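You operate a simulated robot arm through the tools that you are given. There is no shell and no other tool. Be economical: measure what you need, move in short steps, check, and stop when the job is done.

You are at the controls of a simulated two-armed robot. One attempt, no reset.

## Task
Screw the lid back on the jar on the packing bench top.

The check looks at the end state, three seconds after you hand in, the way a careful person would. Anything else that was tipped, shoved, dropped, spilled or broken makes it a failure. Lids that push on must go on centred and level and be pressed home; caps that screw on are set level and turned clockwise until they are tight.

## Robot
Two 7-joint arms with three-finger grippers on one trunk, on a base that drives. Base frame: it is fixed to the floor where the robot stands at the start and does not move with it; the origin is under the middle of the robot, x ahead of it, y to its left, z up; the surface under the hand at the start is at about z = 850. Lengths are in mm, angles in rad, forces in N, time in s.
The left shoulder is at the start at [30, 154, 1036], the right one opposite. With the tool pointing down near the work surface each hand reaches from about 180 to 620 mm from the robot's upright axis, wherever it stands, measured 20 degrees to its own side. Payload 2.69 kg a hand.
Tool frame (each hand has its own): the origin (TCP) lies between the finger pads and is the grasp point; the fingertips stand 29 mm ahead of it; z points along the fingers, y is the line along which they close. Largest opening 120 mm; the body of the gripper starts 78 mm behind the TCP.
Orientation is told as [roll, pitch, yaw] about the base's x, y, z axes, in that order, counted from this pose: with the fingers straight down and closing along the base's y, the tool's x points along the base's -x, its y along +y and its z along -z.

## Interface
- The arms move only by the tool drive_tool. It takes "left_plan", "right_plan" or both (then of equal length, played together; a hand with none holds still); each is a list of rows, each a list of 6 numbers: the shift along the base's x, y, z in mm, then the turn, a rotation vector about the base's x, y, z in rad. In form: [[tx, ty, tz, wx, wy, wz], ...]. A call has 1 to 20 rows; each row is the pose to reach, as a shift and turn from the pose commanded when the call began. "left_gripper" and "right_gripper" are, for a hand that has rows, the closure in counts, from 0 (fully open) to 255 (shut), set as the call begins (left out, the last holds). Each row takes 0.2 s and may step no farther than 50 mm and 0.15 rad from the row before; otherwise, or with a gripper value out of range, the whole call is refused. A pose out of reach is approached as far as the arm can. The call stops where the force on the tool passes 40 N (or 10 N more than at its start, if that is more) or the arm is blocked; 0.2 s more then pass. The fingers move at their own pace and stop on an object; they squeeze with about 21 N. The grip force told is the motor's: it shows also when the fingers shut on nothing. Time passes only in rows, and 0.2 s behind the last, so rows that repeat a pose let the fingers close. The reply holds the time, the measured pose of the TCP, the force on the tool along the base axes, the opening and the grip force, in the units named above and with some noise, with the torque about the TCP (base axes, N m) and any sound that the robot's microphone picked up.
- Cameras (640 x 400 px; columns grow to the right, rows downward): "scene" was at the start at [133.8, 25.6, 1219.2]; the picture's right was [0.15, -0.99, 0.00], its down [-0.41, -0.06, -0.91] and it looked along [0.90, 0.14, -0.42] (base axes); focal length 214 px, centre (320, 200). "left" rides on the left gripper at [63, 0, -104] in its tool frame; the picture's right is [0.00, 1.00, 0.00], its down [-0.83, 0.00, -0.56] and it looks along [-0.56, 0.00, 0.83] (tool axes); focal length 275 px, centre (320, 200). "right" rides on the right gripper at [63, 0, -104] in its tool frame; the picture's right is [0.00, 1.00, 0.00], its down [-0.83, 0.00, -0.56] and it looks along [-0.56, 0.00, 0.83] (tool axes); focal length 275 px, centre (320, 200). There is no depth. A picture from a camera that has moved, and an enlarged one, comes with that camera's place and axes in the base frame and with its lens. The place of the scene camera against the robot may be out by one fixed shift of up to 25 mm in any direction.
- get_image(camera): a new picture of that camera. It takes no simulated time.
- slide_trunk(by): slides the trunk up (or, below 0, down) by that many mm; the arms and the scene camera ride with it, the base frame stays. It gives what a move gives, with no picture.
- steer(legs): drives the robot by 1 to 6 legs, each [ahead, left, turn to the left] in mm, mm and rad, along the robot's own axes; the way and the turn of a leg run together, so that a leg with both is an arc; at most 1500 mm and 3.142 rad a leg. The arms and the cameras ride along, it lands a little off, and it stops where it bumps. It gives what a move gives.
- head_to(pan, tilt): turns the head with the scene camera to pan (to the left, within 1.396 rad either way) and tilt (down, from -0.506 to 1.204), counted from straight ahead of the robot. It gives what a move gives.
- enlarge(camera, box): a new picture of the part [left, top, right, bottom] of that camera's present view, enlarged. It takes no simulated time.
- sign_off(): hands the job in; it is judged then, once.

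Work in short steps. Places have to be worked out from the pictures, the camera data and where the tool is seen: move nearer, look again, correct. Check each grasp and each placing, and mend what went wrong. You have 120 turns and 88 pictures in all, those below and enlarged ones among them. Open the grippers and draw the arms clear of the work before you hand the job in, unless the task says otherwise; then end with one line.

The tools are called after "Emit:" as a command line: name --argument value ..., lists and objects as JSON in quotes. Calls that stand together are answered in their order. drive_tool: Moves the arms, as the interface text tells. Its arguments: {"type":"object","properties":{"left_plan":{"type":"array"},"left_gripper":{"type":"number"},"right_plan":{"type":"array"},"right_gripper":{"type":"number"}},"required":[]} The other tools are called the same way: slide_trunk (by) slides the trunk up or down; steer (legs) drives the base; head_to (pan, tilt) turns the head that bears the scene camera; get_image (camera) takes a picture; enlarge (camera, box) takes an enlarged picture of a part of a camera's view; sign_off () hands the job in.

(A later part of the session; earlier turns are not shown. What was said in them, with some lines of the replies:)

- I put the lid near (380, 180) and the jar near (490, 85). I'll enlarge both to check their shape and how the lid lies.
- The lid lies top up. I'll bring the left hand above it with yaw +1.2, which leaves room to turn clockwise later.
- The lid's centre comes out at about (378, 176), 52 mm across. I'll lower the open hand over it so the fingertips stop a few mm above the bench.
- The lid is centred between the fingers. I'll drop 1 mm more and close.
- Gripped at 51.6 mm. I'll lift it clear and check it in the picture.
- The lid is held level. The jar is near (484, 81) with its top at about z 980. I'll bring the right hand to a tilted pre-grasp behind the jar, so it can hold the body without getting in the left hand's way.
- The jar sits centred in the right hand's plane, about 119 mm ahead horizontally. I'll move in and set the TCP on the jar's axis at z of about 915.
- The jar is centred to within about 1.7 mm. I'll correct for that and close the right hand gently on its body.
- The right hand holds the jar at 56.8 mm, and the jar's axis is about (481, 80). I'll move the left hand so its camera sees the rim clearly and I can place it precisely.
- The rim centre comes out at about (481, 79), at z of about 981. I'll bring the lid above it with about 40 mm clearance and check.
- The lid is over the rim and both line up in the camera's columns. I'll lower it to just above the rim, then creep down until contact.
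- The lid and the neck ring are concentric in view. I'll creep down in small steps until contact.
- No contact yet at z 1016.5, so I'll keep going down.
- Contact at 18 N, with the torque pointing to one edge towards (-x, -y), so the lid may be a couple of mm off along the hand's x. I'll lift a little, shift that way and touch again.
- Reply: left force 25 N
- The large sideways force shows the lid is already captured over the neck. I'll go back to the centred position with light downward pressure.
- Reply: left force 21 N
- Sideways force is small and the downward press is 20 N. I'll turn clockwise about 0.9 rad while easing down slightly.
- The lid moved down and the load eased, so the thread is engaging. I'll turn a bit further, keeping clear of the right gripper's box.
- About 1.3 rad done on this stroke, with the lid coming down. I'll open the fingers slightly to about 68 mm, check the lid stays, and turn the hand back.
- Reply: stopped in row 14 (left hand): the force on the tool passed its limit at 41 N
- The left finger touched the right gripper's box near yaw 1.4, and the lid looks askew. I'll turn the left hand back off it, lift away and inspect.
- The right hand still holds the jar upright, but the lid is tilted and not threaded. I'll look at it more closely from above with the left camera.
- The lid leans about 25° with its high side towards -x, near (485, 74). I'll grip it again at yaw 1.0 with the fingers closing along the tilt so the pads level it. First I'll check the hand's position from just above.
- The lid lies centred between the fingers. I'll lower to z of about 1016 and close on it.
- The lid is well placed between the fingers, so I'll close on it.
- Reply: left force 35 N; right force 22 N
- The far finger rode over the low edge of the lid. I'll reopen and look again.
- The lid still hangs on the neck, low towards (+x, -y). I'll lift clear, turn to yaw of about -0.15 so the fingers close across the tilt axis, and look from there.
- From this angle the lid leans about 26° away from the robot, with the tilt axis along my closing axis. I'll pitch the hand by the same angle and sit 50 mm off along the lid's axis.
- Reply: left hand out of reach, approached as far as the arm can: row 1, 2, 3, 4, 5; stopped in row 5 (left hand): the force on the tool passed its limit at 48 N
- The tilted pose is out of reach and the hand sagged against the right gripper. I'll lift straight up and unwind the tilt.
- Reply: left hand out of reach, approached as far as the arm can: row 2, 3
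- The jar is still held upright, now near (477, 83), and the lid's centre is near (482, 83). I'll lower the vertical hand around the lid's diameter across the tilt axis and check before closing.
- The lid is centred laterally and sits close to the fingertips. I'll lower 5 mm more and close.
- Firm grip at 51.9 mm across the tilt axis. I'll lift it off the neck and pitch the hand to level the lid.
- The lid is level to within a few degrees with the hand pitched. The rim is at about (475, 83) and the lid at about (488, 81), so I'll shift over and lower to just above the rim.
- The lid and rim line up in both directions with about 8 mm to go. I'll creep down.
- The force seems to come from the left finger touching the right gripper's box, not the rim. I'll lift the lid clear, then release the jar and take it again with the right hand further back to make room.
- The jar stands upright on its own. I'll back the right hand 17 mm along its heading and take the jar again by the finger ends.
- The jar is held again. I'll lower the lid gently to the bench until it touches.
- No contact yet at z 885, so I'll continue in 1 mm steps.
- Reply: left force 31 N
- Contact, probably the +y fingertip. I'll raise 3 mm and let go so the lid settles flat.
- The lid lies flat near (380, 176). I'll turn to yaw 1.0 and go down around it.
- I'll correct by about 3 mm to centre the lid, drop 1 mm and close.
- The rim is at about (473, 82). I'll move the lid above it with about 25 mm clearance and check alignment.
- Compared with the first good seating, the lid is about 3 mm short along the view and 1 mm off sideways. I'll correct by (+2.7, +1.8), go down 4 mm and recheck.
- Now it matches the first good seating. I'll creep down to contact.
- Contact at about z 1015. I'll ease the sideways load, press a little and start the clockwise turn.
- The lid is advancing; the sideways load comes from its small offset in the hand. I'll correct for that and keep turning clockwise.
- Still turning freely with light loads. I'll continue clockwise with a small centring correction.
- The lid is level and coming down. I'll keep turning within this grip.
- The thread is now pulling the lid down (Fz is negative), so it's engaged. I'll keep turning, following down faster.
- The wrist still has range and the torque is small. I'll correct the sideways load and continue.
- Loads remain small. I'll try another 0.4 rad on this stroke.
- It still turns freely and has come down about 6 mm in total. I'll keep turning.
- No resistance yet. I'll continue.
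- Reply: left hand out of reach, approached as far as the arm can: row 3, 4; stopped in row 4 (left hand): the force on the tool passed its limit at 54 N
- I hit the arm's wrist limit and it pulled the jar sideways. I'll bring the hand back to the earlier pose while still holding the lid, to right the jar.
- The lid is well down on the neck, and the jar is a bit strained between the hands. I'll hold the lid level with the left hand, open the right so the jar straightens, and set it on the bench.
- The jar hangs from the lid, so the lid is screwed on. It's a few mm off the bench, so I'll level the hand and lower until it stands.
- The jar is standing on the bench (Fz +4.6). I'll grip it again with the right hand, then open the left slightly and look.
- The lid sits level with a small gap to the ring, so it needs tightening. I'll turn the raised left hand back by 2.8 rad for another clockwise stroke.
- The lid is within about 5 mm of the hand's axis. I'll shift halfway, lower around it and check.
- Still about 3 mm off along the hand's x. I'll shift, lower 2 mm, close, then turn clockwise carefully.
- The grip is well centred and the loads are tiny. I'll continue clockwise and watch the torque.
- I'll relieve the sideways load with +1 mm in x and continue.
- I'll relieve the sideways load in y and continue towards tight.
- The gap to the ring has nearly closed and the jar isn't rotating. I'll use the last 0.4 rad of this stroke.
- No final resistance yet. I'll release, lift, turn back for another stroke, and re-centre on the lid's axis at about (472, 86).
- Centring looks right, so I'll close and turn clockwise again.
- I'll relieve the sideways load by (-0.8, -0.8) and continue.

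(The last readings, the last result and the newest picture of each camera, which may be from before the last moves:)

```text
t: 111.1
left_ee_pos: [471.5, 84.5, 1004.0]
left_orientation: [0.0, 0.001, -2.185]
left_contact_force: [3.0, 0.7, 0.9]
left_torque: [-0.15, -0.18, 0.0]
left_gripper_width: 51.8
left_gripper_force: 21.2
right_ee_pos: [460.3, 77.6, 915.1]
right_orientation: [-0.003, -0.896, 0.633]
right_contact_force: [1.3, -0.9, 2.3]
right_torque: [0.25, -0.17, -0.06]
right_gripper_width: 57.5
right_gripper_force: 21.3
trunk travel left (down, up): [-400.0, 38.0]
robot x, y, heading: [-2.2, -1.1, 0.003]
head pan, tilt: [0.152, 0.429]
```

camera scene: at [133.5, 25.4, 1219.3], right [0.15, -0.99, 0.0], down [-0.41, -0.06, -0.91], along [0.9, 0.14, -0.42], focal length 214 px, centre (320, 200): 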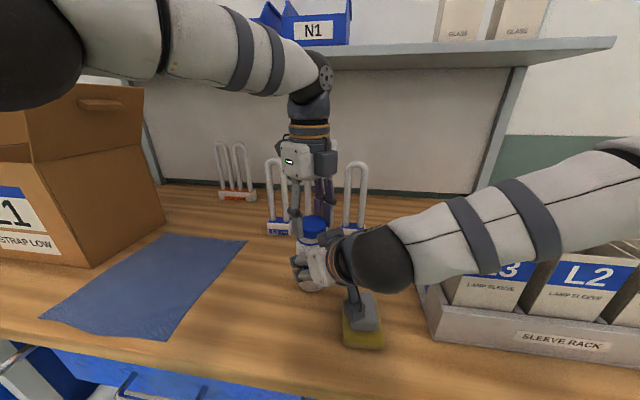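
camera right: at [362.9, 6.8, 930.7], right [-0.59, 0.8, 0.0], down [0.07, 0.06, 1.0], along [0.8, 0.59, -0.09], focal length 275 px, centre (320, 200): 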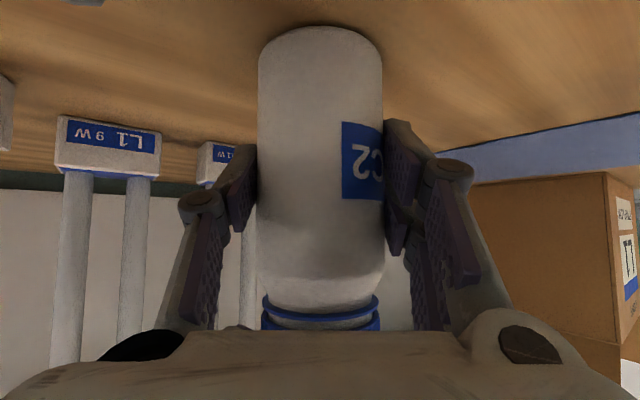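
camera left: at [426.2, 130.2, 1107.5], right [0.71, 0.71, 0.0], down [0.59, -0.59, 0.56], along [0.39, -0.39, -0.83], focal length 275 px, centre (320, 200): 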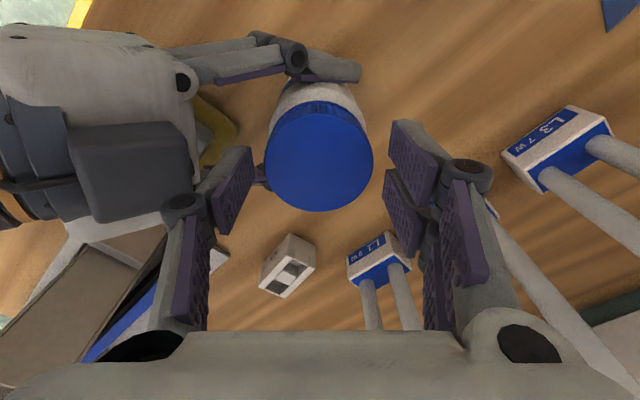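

Emit:
drive_tool --left_plan '[[0, 0, 0, 0, 0, -0.1], [0, 0, -0.1, 0, 0, -0.2], [0, 0, -0.1, 0, 0, -0.3], [0, 0, -0.2, 0, 0, -0.4], [0, 0, -0.2, 0, 0, -0.5], [0, 0, -0.3, 0, 0, -0.6], [0, 0, -0.3, 0, 0, -0.7], [0, 0, -0.4, 0, 0, -0.8], [0, 0, -0.4, 0, 0, -0.8]]'

Emit:
enlarge --camera "scene" --box '[270, 190, 370, 290]'

```text
t: 113.1
left_ee_pos: [470.4, 85.3, 1003.1]
left_orientation: [-0.001, 0.002, -2.984]
left_contact_force: [-0.2, 3.2, 1.6]
left_torque: [0.04, -0.05, 0.46]
left_gripper_width: 51.8
left_gripper_force: 20.9
right_ee_pos: [459.7, 78.4, 914.6]
right_orientation: [-0.003, -0.893, 0.635]
right_contact_force: [0.5, -1.2, 1.3]
right_torque: [0.43, 0.03, -0.54]
right_gripper_width: 57.8
right_gripper_force: 20.7
trunk travel left (down, up): [-400.0, 38.0]
robot x, y, heading: [3.6, -0.1, -0.001]
head pan, tilt: [0.152, 0.429]
```

```text
4.00 times, centred on (320, 240) of scene
camera zoom: at [133.8, 25.7, 1219.2], right [0.15, -0.99, 0.0], down [-0.41, -0.06, -0.91], along [0.9, 0.14, -0.42], focal length 858 px, centre (320, 40)
```

zoom: 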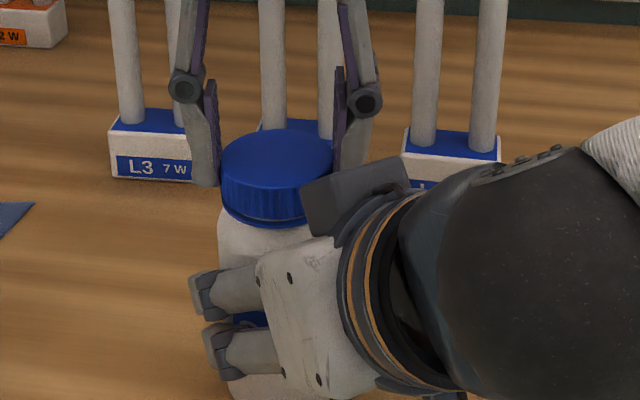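

The torque has risen to 0.46 N·m and the lid meets the ring, so it's tightening. I'll turn a little more to make it firm.

Emit:
drive_tool --left_plan '[[0, 0, 0, 0, 0, -0.08], [0, 0, 0, 0, 0, -0.16], [0, 0, 0, 0, 0, -0.24], [0, 0, 0, 0, 0, -0.24]]'

```text
t: 114.1
left_ee_pos: [471.6, 85.2, 1003.8]
left_orientation: [-0.002, 0.001, 3.059]
left_contact_force: [-0.2, 8.6, -0.8]
left_torque: [0.27, -0.04, 0.56]
left_gripper_width: 51.9
left_gripper_force: 21.2
right_ee_pos: [459.7, 77.6, 914.9]
right_orientation: [-0.002, -0.893, 0.634]
right_contact_force: [0.0, -8.8, 2.0]
right_torque: [0.37, -0.09, -0.7]
right_gripper_width: 57.7
right_gripper_force: 20.9
trunk travel left (down, up): [-400.0, 38.0]
robot x, y, heading: [-3.7, -2.2, -0.004]
head pan, tilt: [0.152, 0.429]
```

The torque is levelling off near the grip's slip limit. I'll turn 0.2 rad more to confirm it's tight.

Emit:
drive_tool --left_plan '[[0, 0.6, 0, 0, 0, -0.1], [0, 0.6, 0, 0, 0, -0.2], [0, 0.6, 0, 0, 0, -0.2]]'

Emit:
get_image --camera "right"

```text
t: 114.9
left_ee_pos: [471.8, 84.5, 1004.1]
left_orientation: [0.002, 0.002, 2.859]
left_contact_force: [2.9, -1.3, -0.1]
left_torque: [-0.18, -0.24, 0.55]
left_gripper_width: 51.7
left_gripper_force: 21.2
right_ee_pos: [459.6, 78.5, 914.2]
right_orientation: [0.0, -0.894, 0.632]
right_contact_force: [-2.8, 0.5, 0.3]
right_torque: [0.06, -0.04, -0.55]
right_gripper_width: 58.3
right_gripper_force: 20.6
trunk travel left (down, up): [-400.0, 38.0]
robot x, y, heading: [-2.1, -0.5, -0.001]
head pan, tilt: [0.152, 0.429]
```

```text
4 pictures are left
camera right: at [362.6, 7.1, 930.6], right [-0.6, 0.8, 0.0], down [0.07, 0.05, 1.0], along [0.8, 0.59, -0.09], focal length 275 px, centre (320, 200)
```

right: 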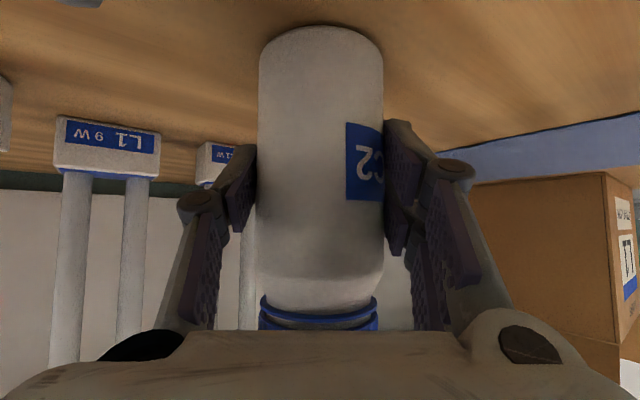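

The jar itself is starting to turn in the right grip, so the lid is tight. I'll release and lift the left hand away, then release the right hand and back it out.

Emit:
drive_tool --left_plan '[[0, 0, 0, 0, 0, 0], [0, 0, 0, 0, 0, 0], [0, 0, 20, 0, 0, 0], [0, 0, 55, 0, 0, 0], [0, 0, 95, 0, 0, 0], [-20, 40, 115, 0, 0, 0], [-45, 80, 115, 0, 0, 0], [-70, 115, 115, 0, 0, 0]]' --left_gripper 90

Emit:
drive_tool --right_plan '[[0, 0, 0, 0, 0, 0], [0, 0, 0, 0, 0, 0], [0, 0, 0, 0, 0, 0]]' --right_gripper 70

Emit:
get_image --camera "right"

```text
t: 116.7
left_ee_pos: [401.2, 200.3, 1119.2]
left_orientation: [0.0, 0.001, 2.862]
left_contact_force: [-0.3, 0.5, -0.6]
left_torque: [-0.03, 0.01, -0.01]
left_gripper_width: 77.6
left_gripper_force: 0.2
right_ee_pos: [459.9, 79.1, 913.7]
right_orientation: [-0.002, -0.894, 0.635]
right_contact_force: [0.1, 1.3, -1.3]
right_torque: [0.0, 0.03, 0.0]
right_gripper_width: 58.0
right_gripper_force: 20.7
trunk travel left (down, up): [-400.0, 38.0]
robot x, y, heading: [2.5, 1.5, -0.001]
head pan, tilt: [0.152, 0.429]
```

```text
t: 117.5
left_ee_pos: [400.9, 198.6, 1119.6]
left_orientation: [0.0, 0.002, 2.86]
left_contact_force: [0.3, -0.2, 0.1]
left_torque: [0.01, 0.0, 0.0]
left_gripper_width: 77.4
left_gripper_force: 0.0
right_ee_pos: [459.9, 78.3, 914.6]
right_orientation: [0.001, -0.894, 0.634]
right_contact_force: [0.2, 0.2, -0.4]
right_torque: [0.03, -0.01, 0.0]
right_gripper_width: 87.0
right_gripper_force: 0.1
trunk travel left (down, up): [-400.0, 38.0]
robot x, y, heading: [1.4, -1.6, -0.0]
head pan, tilt: [0.152, 0.429]
```

```text
3 pictures are left
camera right: at [363.0, 6.8, 930.8], right [-0.59, 0.81, 0.0], down [0.07, 0.05, 1.0], along [0.8, 0.59, -0.09], focal length 275 px, centre (320, 200)
```

right: 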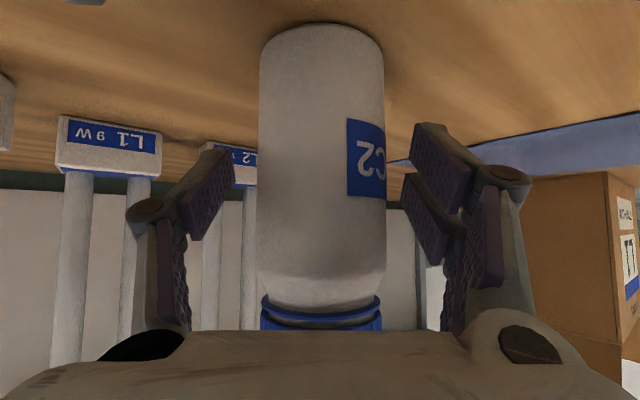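

The jar stands freely and upright. I'll back the right hand out along its fingers and check the scene.

Emit:
drive_tool --right_plan '[[-15, -11, 12, 0, 0, 0], [-35, -25, 30, 0, 0, 0], [-58, -42, 55, 0, 0, 0], [-80, -58, 85, 0, 0, 0], [-100, -75, 115, 0, 0, 0], [-115, -100, 145, 0, 0, 0], [-125, -125, 170, 0, 0, 0], [-125, -125, 170, 0, 0, 0]]'

Emit:
get_image --camera "scene"

Emit:
enlarge --camera "scene" --box '[240, 190, 400, 350]'

```text
t: 119.3
left_ee_pos: [401.7, 198.8, 1118.3]
left_orientation: [0.001, -0.001, 2.861]
left_contact_force: [0.6, -0.2, 0.0]
left_torque: [0.02, 0.0, -0.02]
left_gripper_width: 77.3
left_gripper_force: 0.0
right_ee_pos: [335.7, -46.3, 1084.1]
right_orientation: [0.0, -0.893, 0.633]
right_contact_force: [0.3, 0.0, 0.5]
right_torque: [0.0, 0.01, -0.03]
right_gripper_width: 87.2
right_gripper_force: 0.1
trunk travel left (down, up): [-400.0, 38.0]
robot x, y, heading: [-2.0, 1.0, -0.002]
head pan, tilt: [0.152, 0.429]
```

```text
2 pictures are left
camera scene: at [134.2, 25.7, 1219.1], right [0.15, -0.99, 0.0], down [-0.41, -0.06, -0.91], along [0.9, 0.14, -0.42], focal length 214 px, centre (320, 200)
```

scene: 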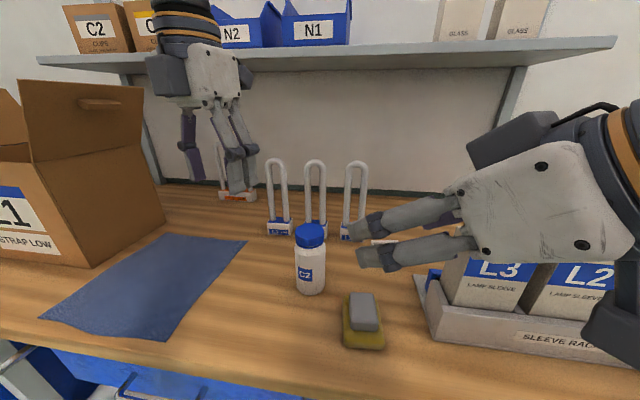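

```text
2.50 times, centred on (320, 270) of scene
camera zoom: at [134.2, 25.7, 1219.1], right [0.15, -0.99, 0.0], down [-0.41, -0.06, -0.91], along [0.9, 0.14, -0.42], focal length 536 px, centre (320, 25)
```

zoom: 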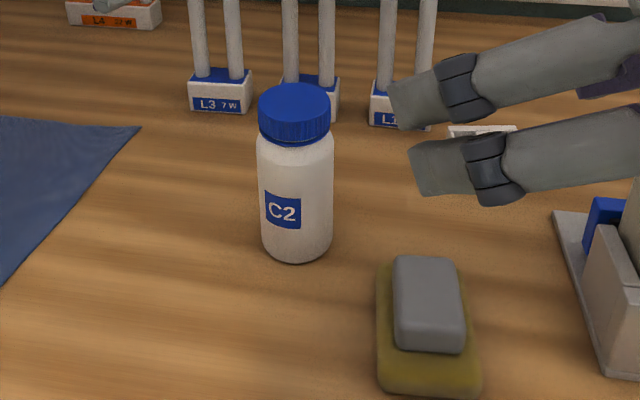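

The lid is level and home against the ring, the jar stands upright, nothing else has moved, and both hands are open and clear. I'm handing in.

Emit:
sign_off

```text
The job is handed in.
```

The lid is screwed tight and level on jar C2, which now stands upright about a centimetre from where it started; the other items I could see look undisturbed, and both hands are open and clear.
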